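You operate a simulated robot arm through the tools that you are given. There is no shell and no other tool. Be economical: measure what you need, move in short steps, check, and stop when the job is done.

Carry out the task below with a simulated robot arm. There is one attempt and no reset: what you move stays moved.

## Task
Fetch the deburring block and set it on the plain board on the top of the workbench.
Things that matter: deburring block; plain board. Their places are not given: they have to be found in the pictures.

It is judged by the outcome, as a careful person would: the job done as asked, and still so three seconds after it is handed in. It fails if anything else is knocked over, pushed out of place, dropped, spilled or broken.

## Robot
A 7-joint arm with a two-finger parallel gripper, fixed in place. Base frame: the origin is at the foot of the arm, x ahead of it, y to its left, z up; the work surface is at about z = 0. Readings come in mm, degrees, newtons and seconds.
With the tool pointing down near the work surface it reaches from about 240 to 620 mm from the base axis. Its first joint turns from -66.0 to 66.0 degrees. Payload 2.6 kg.
The tool frame sits at the grasp point between the pads (the TCP): z along the fingers, y along the line on which they close. The tips reach 30 mm beyond it. The gripper opens to 94 mm. The fingers are 28 mm wide and 10 mm thick; the gripper's body (50 by 96 mm) begins 55 mm behind the TCP.
Orientation is that of the tool frame in the base frame, as a unit quaternion [x, y, z, w]. With the fingers straight down and closing along the base's y, the tool's x points along the base's -x, its y along +y and its z along -z.

## Interface
- The arm moves only by the tool jog_arm. Its argument "rows" is a list of rows, each an object of numbers (a shift or turn left out is 0, a gripper value left out holds the last): "dx", "dy", "dz": the shift along the tool's x, y, z in m; "ax", "ay", "az": the turn, a rotation vector about the tool's x, y, z in degrees; "hand": the opening, from 0 (shut) to 1 (fully open). In form: [{"dx": .., "dy": .., "dz": .., "ax": .., "ay": .., "az": .., "hand": ..}, ...]. A call has 1 to 20 rows; each row shifts and turns the commanded pose from where the row before left it, along the tool's axes as they then stand. Rows are played at 5 a second. More than 50 mm and 8.6 degrees between two rows, or a gripper value outside its range, and nothing of the call is played. Where a pose cannot be reached the arm comes as near as it can. A force on the tool above 40 N (or 10 N above the force at the start of the call, whichever is more), or a blocked arm, ends the call early, and 0.2 s more pass. The fingers move at their own pace (about 72 mm/s each) and stop on an object; they squeeze with about 35 N. The grip force told is the motor's: it shows also when the fingers shut on nothing. Time passes only in rows, and 0.2 s behind the last, so rows that do not move let the fingers close. It gives the time, the measured TCP pose, the force on the tool (base axes), the opening and the grip force at its end, in the units of the frame above (readings bear some noise), and new pictures: "pictures" is both (left out), scene, wrist or none.
- Cameras (640 x 400 px; columns grow to the right, rows downward): "scene" is fixed at [26.4, 429.6, 552.7]; the picture's right is [-0.83, -0.56, 0.00], its down [-0.37, 0.56, -0.74] and it looks along [0.41, -0.62, -0.67] (base axes); focal length 320 px, centre (320, 200). "wrist" rides on the gripper at [-37, 0, -58] in the tool frame; the picture's right is [0.00, -1.00, 0.00], its down [0.97, 0.00, -0.24] and it looks along [0.24, 0.00, 0.97] (tool axes); focal length 218 px, centre (320, 200).
- pixel_to_xyz(camera, pixels): there is no depth. For up to 12 entries [column, row, z] of the newest picture of that camera ("zoom" is the newest enlarged one), the place [x, y] in the base frame at which the ray of that pixel passes the height z, good to about 3 mm. It takes no simulated time.
- enlarge(camera, box): a new picture of the part [left, top, right, bottom] of that camera's present view, enlarged. It takes no simulated time.
- hand_in(): hands the job in; it is judged then, once.

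Work in short steps. Measure before you move; look again where a grasp or a placing could have gone wrong, and mend it. You have 60 turns and 120 pictures in all, those below and enlarged ones among them. Open the gripper and draw the arm clear of the work before you hand the job in, unless the task says otherwise; then end with one line.

The tools are called by a JSON object that holds its "method" and its "body". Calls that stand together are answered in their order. jog_arm: Moves the arm, as the interface text tells. Its arguments: {"type":"object","properties":{"rows":{"type":"array"},"pictures":{"type":"string","enum":["both","scene","wrist","none"]}},"required":["rows"]} The other tools are called the same way: pixel_to_xyz (camera, pixels) gives the place at which the rays of pixels pass given heights; enlarge (camera, box) takes an enlarged picture of a part of a camera's view; hand_in () hands the job in.

At the start:

```text
t: 0.0
tcp_pos: [370.6, 170.7, 314.9]
tool_rot: [0.001, 1.0, 0.001, 0.0]
force: [0.5, 0.0, -0.6]
gripper_width: 94.1
finger_force: 0.1
```

scene: 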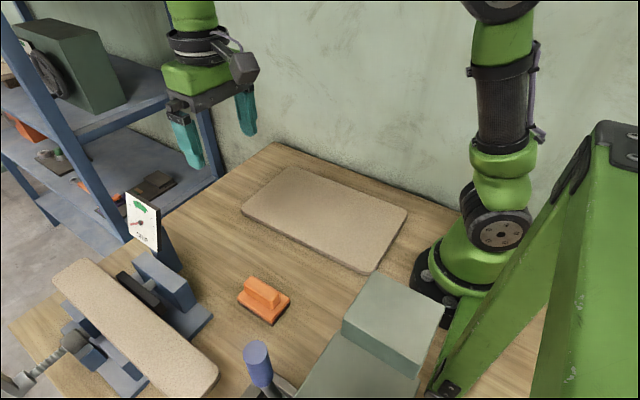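
wrist: 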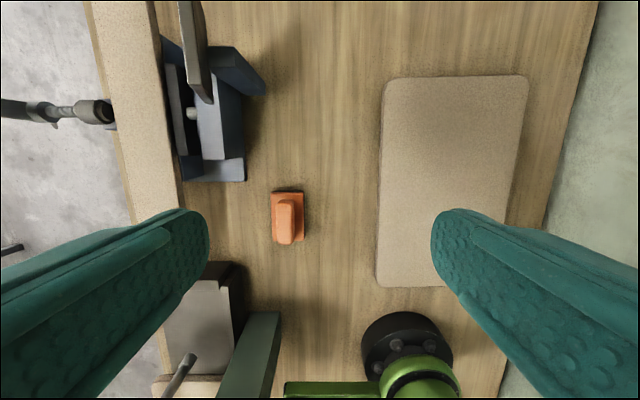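

The orange block at scene (263,300) is probably the deburring block, and the flat board at scene (325,218) the plain board. I'll enlarge both and measure them.

{"method": "enlarge", "body": {"camera": "scene", "box": [200, 250, 328, 330]}}

{"method": "enlarge", "body": {"camera": "wrist", "box": [240, 170, 336, 260]}}

{"method": "pixel_to_xyz", "body": {"camera": "wrist", "pixels": [[272, 192, 0], [303, 192, 0], [304, 241, 0], [272, 241, 0], [285, 200, 30], [285, 243, 30], [383, 78, 10], [528, 76, 10], [376, 285, 10], [505, 220, 10]]}}

{"method": "pixel_to_xyz", "body": {"camera": "scene", "pixels": [[242, 212, 0], [371, 274, 0], [407, 213, 10], [290, 168, 10], [237, 300, 0], [272, 325, 0], [290, 302, 0], [245, 281, 30], [280, 297, 30]]}}

```text
5.00 times, centred on (264, 290) of scene
```

zoom: 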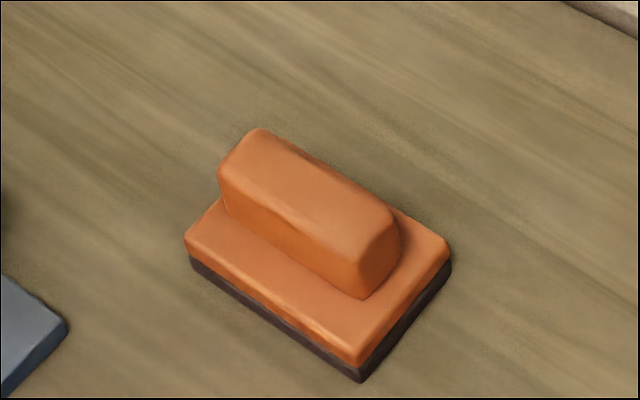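

```text
4.44 times, centred on (288, 215) of wrist
```

zoom: 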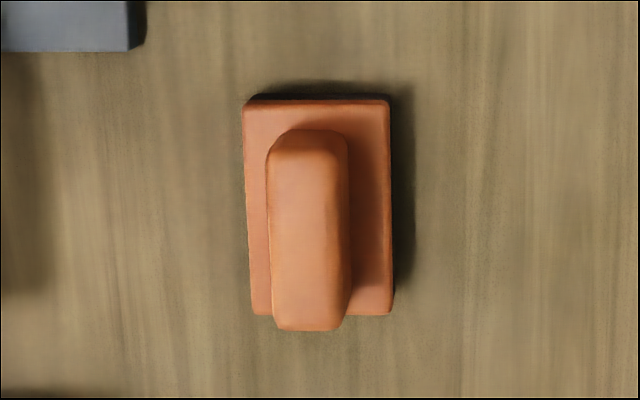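

```text
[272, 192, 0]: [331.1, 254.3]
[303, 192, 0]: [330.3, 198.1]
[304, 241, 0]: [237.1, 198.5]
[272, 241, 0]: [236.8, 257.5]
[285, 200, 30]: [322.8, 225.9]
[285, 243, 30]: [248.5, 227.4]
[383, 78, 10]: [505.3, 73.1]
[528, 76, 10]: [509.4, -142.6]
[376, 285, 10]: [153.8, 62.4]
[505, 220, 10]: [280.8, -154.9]
```

```text
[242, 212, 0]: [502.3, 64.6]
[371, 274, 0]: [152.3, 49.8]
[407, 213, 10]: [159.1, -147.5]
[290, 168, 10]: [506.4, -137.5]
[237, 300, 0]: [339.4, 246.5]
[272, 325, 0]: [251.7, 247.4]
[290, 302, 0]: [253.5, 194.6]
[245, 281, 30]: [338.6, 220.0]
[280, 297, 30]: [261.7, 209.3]
```

The block measures about x 253–337 and y 197–250, with its handle running along x. The board spans about x 155–505, y -150–65. I'll move above the block and partway down, then look again.

{"method": "jog_arm", "body": {"rows": [{"dx": 0.026, "dy": 0.018}, {"dx": 0.026, "dy": 0.018}, {"dx": 0.026, "dy": 0.016}, {"dz": 0.04}, {"dz": 0.04}, {"dz": 0.04}, {"dz": 0.03}, {}]}}

```text
t: 1.8
tcp_pos: [294.7, 220.6, 165.6]
tool_rot: [0.0, 1.0, 0.0, 0.0]
force: [0.1, -0.9, 0.1]
gripper_width: 94.0
finger_force: 0.0
```

scene: 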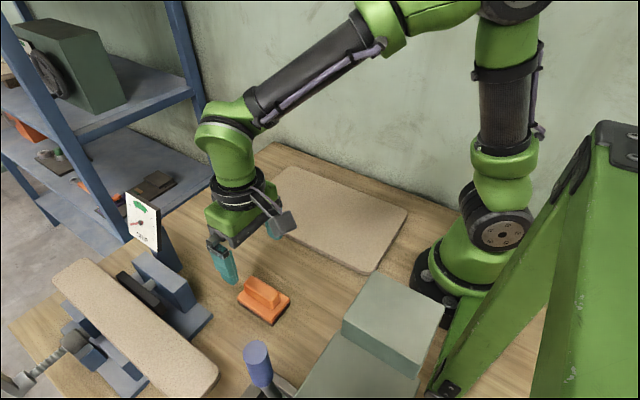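
wrist: 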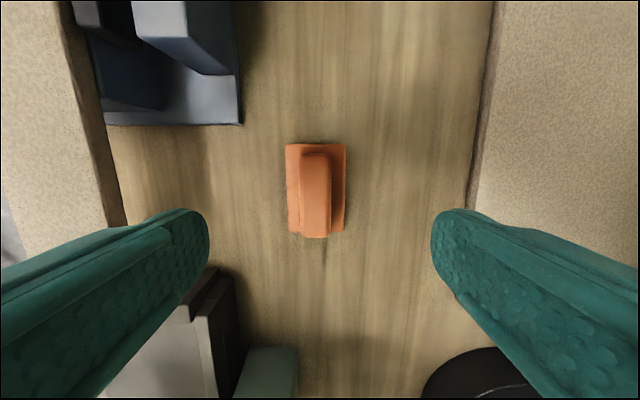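

The block is at wrist (316,188) and its handle spans columns 300–331. I'll measure the handle at a few heights, and check clearance to the plank on the left and the blue-handled item.

{"method": "enlarge", "body": {"camera": "wrist", "box": [272, 134, 368, 254]}}

{"method": "pixel_to_xyz", "body": {"camera": "wrist", "pixels": [[287, 144, 15], [346, 144, 15], [344, 232, 15], [288, 232, 15], [301, 195, 35], [331, 195, 35], [110, 130, 60], [125, 225, 60], [110, 130, 100], [125, 225, 100], [235, 275, 50], [243, 124, 5]]}}

{"method": "pixel_to_xyz", "body": {"camera": "scene", "pixels": [[82, 258, 60], [217, 368, 60], [82, 258, 100], [217, 368, 100], [257, 345, 60], [257, 345, 100], [283, 320, 20], [267, 350, 100]]}}

```text
3.33 times, centred on (320, 194) of wrist
```

zoom: 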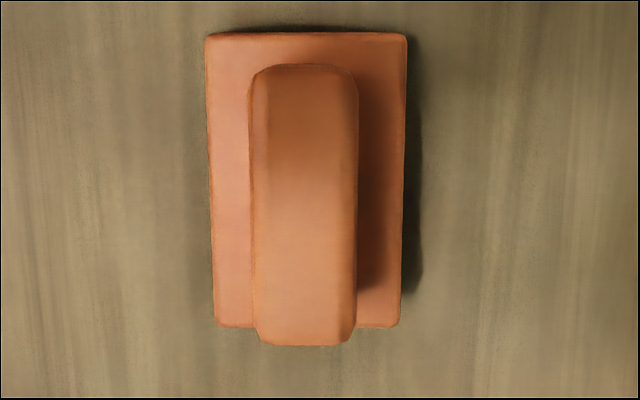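

```text
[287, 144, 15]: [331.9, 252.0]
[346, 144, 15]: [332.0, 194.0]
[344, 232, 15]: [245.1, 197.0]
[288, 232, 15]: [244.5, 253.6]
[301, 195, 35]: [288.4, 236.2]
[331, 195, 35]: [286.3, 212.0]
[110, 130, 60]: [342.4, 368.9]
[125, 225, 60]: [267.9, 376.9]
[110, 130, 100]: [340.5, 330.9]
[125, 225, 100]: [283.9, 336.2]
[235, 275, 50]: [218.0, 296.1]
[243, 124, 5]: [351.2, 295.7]
```

```text
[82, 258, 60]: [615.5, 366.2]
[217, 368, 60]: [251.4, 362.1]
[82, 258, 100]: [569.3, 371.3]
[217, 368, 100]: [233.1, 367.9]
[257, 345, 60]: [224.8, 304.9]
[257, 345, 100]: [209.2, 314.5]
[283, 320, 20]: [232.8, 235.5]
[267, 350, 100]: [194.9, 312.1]
```

The handle centre is about (291, 224) and its top is at about z 40. The plank (y about 365) and the blue handle (y about 310) are both clear. I'll centre over the handle and descend to TCP z of about 62.

{"method": "jog_arm", "body": {"rows": [{"dx": 0.003, "dy": 0.003, "dz": 0.03}, {"dz": 0.03}, {"dz": 0.025}, {"dz": 0.018}, {}]}}

{"method": "enlarge", "body": {"camera": "scene", "box": [190, 220, 318, 340]}}

```text
t: 3.0
tcp_pos: [291.7, 226.0, 62.0]
tool_rot: [0.0, 1.0, 0.001, -0.001]
force: [0.5, 1.2, 0.0]
gripper_width: 94.1
finger_force: 0.0
```

scene: 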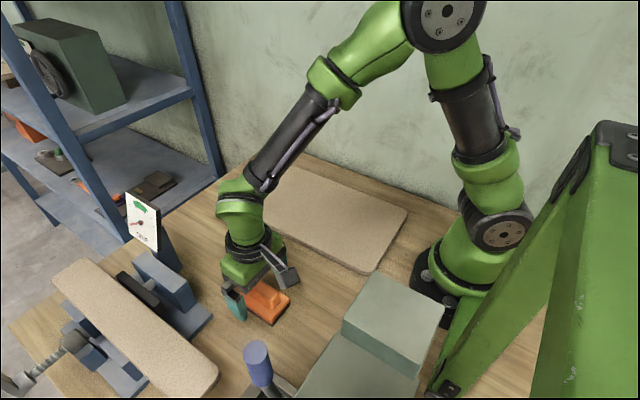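
wrist: 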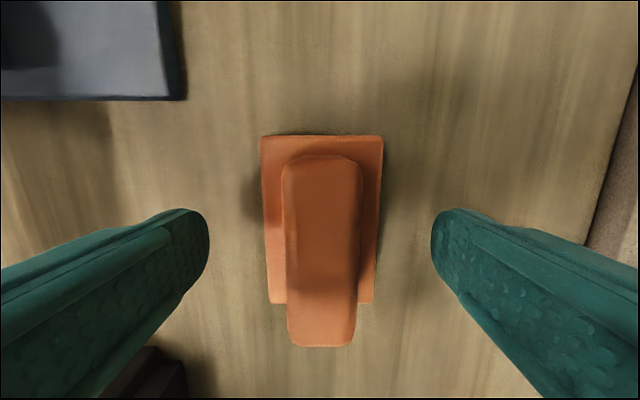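

```text
3.33 times, centred on (254, 280) of scene
```

zoom: 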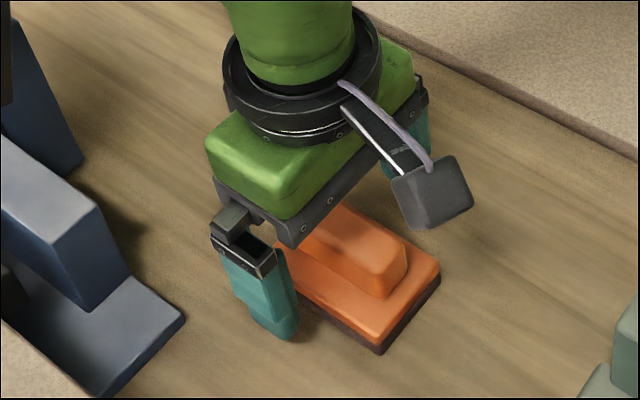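

The handle is centred laterally, at wrist columns 283–361. I'll check its x span and the base top height before descending.

{"method": "pixel_to_xyz", "body": {"camera": "wrist", "pixels": [[321, 158, 40], [321, 345, 40], [284, 250, 40], [358, 250, 40], [262, 137, 20], [382, 137, 20], [268, 303, 20], [374, 303, 20]]}}

```text
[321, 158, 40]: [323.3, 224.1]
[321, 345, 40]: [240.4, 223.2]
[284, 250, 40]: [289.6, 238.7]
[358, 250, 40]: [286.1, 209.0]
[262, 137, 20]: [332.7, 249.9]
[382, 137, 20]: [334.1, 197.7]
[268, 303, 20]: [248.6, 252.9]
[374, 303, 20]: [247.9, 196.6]
```

Comparing the two views puts the handle top at about z 56 and its centre at (292, 224), with the base top at about z 15–20. I'll go down 8 mm so the tips are at z of about 24, then close.

{"method": "jog_arm", "body": {"rows": [{"dy": -0.0015, "dz": 0.008}, {"hand": 0.5}, {"hand": 0}, {}, {}, {}]}}

```text
t: 4.4
tcp_pos: [290.3, 224.2, 54.7]
tool_rot: [0.0, 1.0, 0.0, 0.001]
force: [-0.1, 1.1, 0.3]
gripper_width: 30.0
finger_force: 35.1
```

scene: 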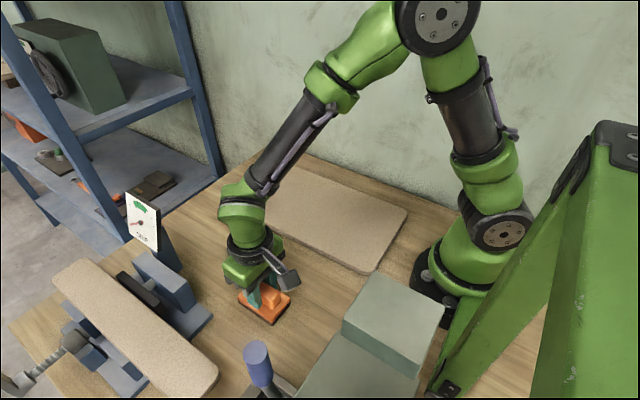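
wrist: 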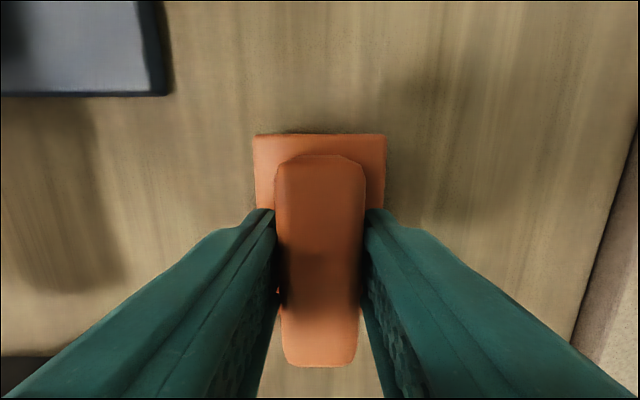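

The fingers are holding something 30 mm wide at 35 N. I'll lift and check.

{"method": "jog_arm", "body": {"rows": [{"dz": -0.01}, {"dz": -0.02}, {"dz": -0.03}, {"dz": -0.03}, {}]}}

{"method": "enlarge", "body": {"camera": "scene", "box": [190, 200, 318, 320]}}

```text
t: 5.6
tcp_pos: [290.9, 223.5, 143.5]
tool_rot: [0.0, 1.0, 0.0, 0.0]
force: [0.2, 0.4, -1.1]
gripper_width: 29.8
finger_force: 35.2
```

scene: 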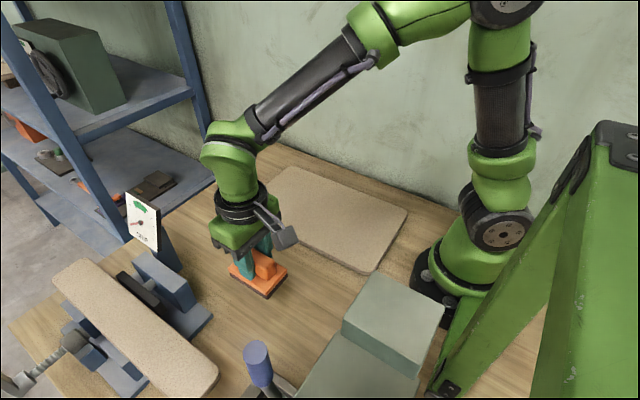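
wrist: 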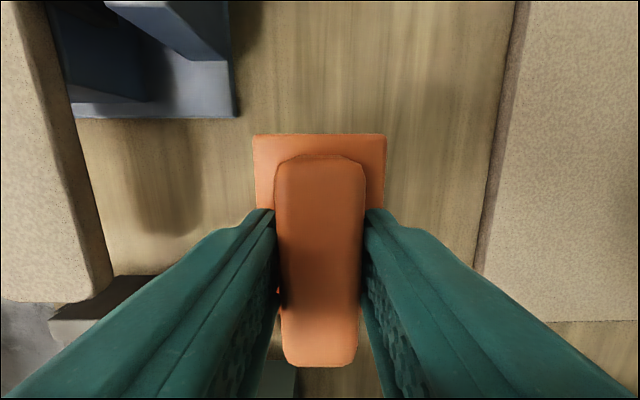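

```text
3.33 times, centred on (254, 260) of scene
```

zoom: 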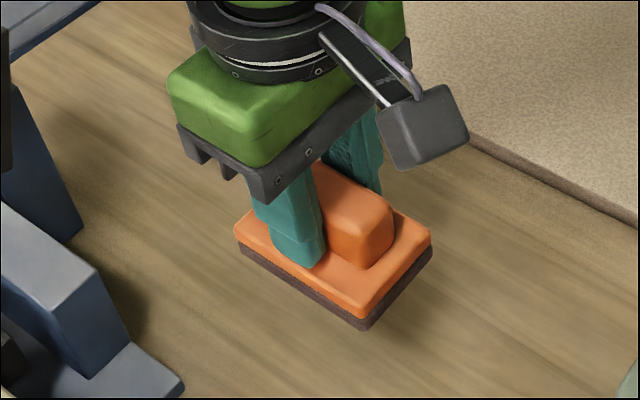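

The block came up level, still in the grip, with its underside at z of about 89. I'll carry it to the board centre at about (330, -43).

{"method": "jog_arm", "body": {"rows": [{"dx": -0.006, "dy": -0.038}, {"dx": -0.006, "dy": -0.038}, {"dx": -0.006, "dy": -0.038}, {"dx": -0.006, "dy": -0.038}, {"dx": -0.006, "dy": -0.038}, {"dx": -0.005, "dy": -0.038}, {"dx": -0.004, "dy": -0.038}, {}, {}]}}

{"method": "enlarge", "body": {"camera": "scene", "box": [220, 140, 420, 290]}}

```text
t: 7.6
tcp_pos: [330.1, -42.9, 144.9]
tool_rot: [0.0, 1.0, 0.001, 0.0]
force: [0.6, 0.3, -1.4]
gripper_width: 29.9
finger_force: 34.4
```

scene: 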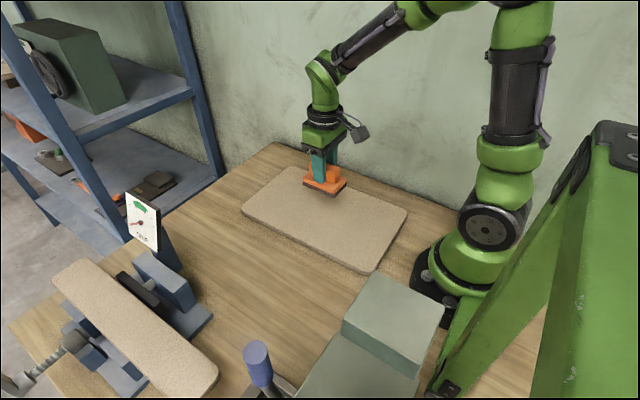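
wrist: 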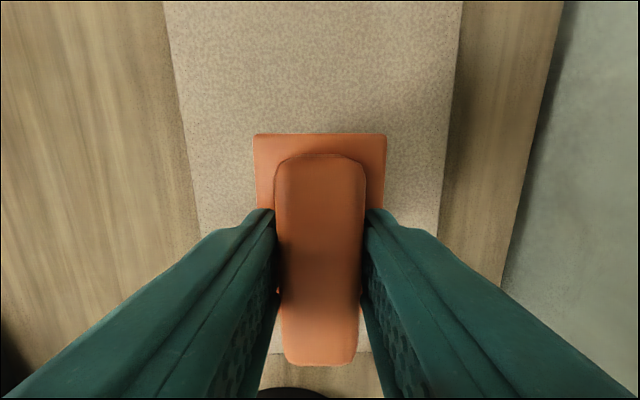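

```text
2.67 times, centred on (320, 215) of scene
```

zoom: 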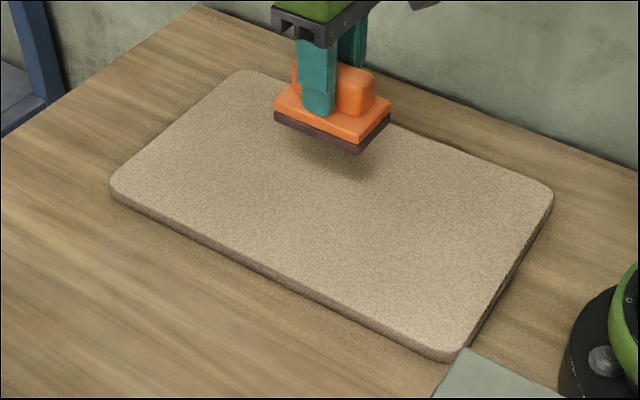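

The block hangs over the middle of the board, whose top is at about z 10–14, so contact should come at TCP z of about 66. I'll descend to about 73, then step finely.

{"method": "jog_arm", "body": {"rows": [{"dz": 0.03}, {"dz": 0.025}, {"dz": 0.016}, {}], "pictures": "none"}}

{"method": "enlarge", "body": {"camera": "scene", "box": [280, 160, 380, 235]}}

```text
t: 8.6
tcp_pos: [329.9, -43.0, 73.3]
tool_rot: [0.0, 1.0, -0.001, 0.0]
force: [0.4, 0.7, -1.4]
gripper_width: 29.7
finger_force: 34.9
```

```text
5.33 times, centred on (330, 198) of scene
```

zoom: 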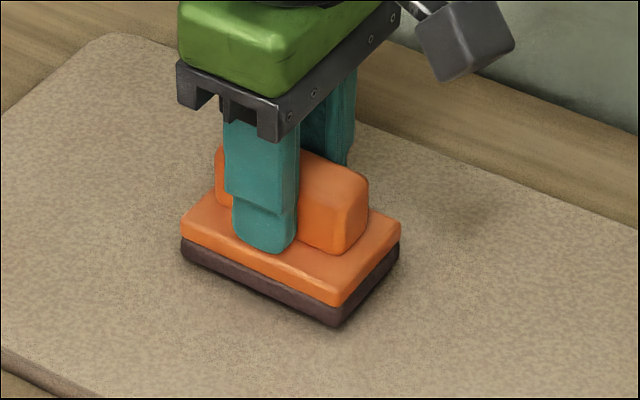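

The block is close to the board but hasn't touched yet. I'll take 1.5 mm steps and watch the force.

{"method": "jog_arm", "body": {"rows": [{"dz": 0.0015}, {"dz": 0.0015}, {"dz": 0.001}, {}], "pictures": "none"}}

```text
t: 9.6
tcp_pos: [329.5, -42.7, 69.9]
tool_rot: [-0.001, 1.0, 0.0, 0.0]
force: [-2.0, 0.8, 3.1]
gripper_width: 29.7
finger_force: 35.0
```

The vertical force rose from -1.4 to 3.1 N, so contact has begun at TCP z of about 70. I'll go 0.5 mm further to confirm.

{"method": "jog_arm", "body": {"rows": [{"dz": 0.0005}, {}], "pictures": "none"}}

{"method": "enlarge", "body": {"camera": "scene", "box": [280, 160, 380, 235]}}

```text
t: 10.2
tcp_pos: [330.2, -42.3, 69.5]
tool_rot: [0.001, 1.0, 0.0, 0.0]
force: [-10.0, 1.2, 24.0]
gripper_width: 30.1
finger_force: 34.5
```

```text
5.33 times, centred on (330, 198) of scene
```

zoom: 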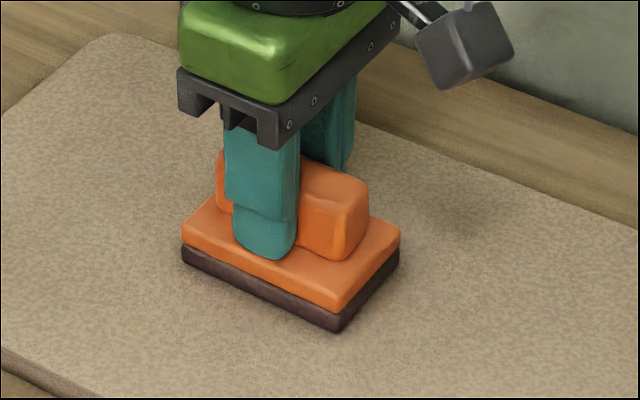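

The 24 N reading shows the block is firmly on the board. I'll ease up 0.5 mm, open partway, then fully, and rise.

{"method": "jog_arm", "body": {"rows": [{"dz": -0.0006}, {"hand": 0.6}, {"hand": 0.8}, {}, {"dz": -0.02}, {"dz": -0.04}, {"dz": -0.04}, {"dz": -0.04}, {"dz": -0.03}, {}]}}

{"method": "enlarge", "body": {"camera": "scene", "box": [220, 140, 420, 290]}}

```text
t: 12.4
tcp_pos: [329.1, -43.0, 242.2]
tool_rot: [-0.001, 1.0, -0.001, 0.0]
force: [0.6, -0.8, 0.2]
gripper_width: 75.0
finger_force: 0.1
```

scene: 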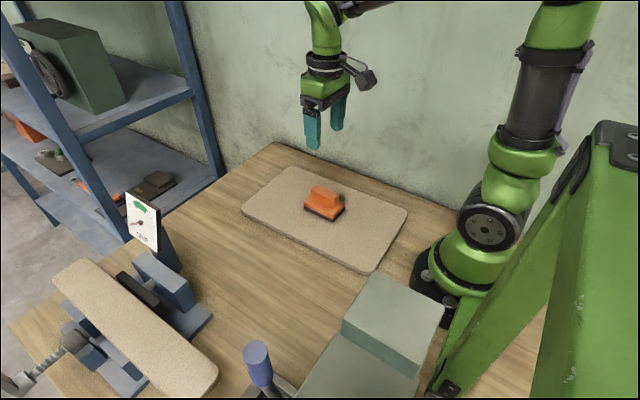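
wrist: 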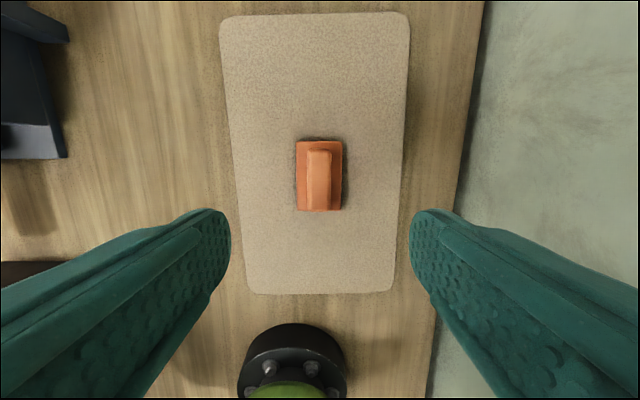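

```text
2.67 times, centred on (320, 215) of scene
```

zoom: 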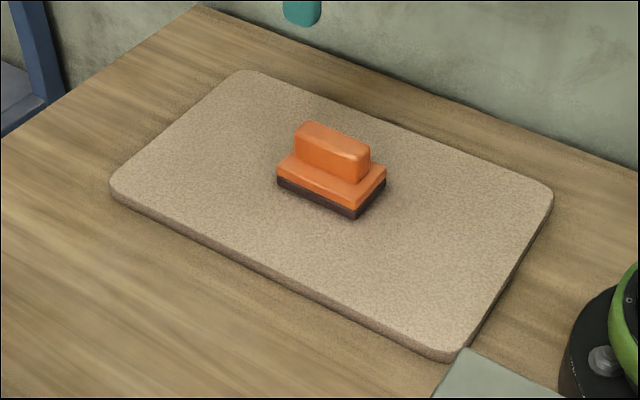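

The block sits flat in the middle of the board. The arm is clear with the gripper open, and nothing else has moved, so I'm handing in.

{"method": "hand_in", "body": {}}

```text
The job is handed in.
```

The deburring block is resting flat in the middle of the plain board on the workbench, nothing else was moved, and the job is handed in.
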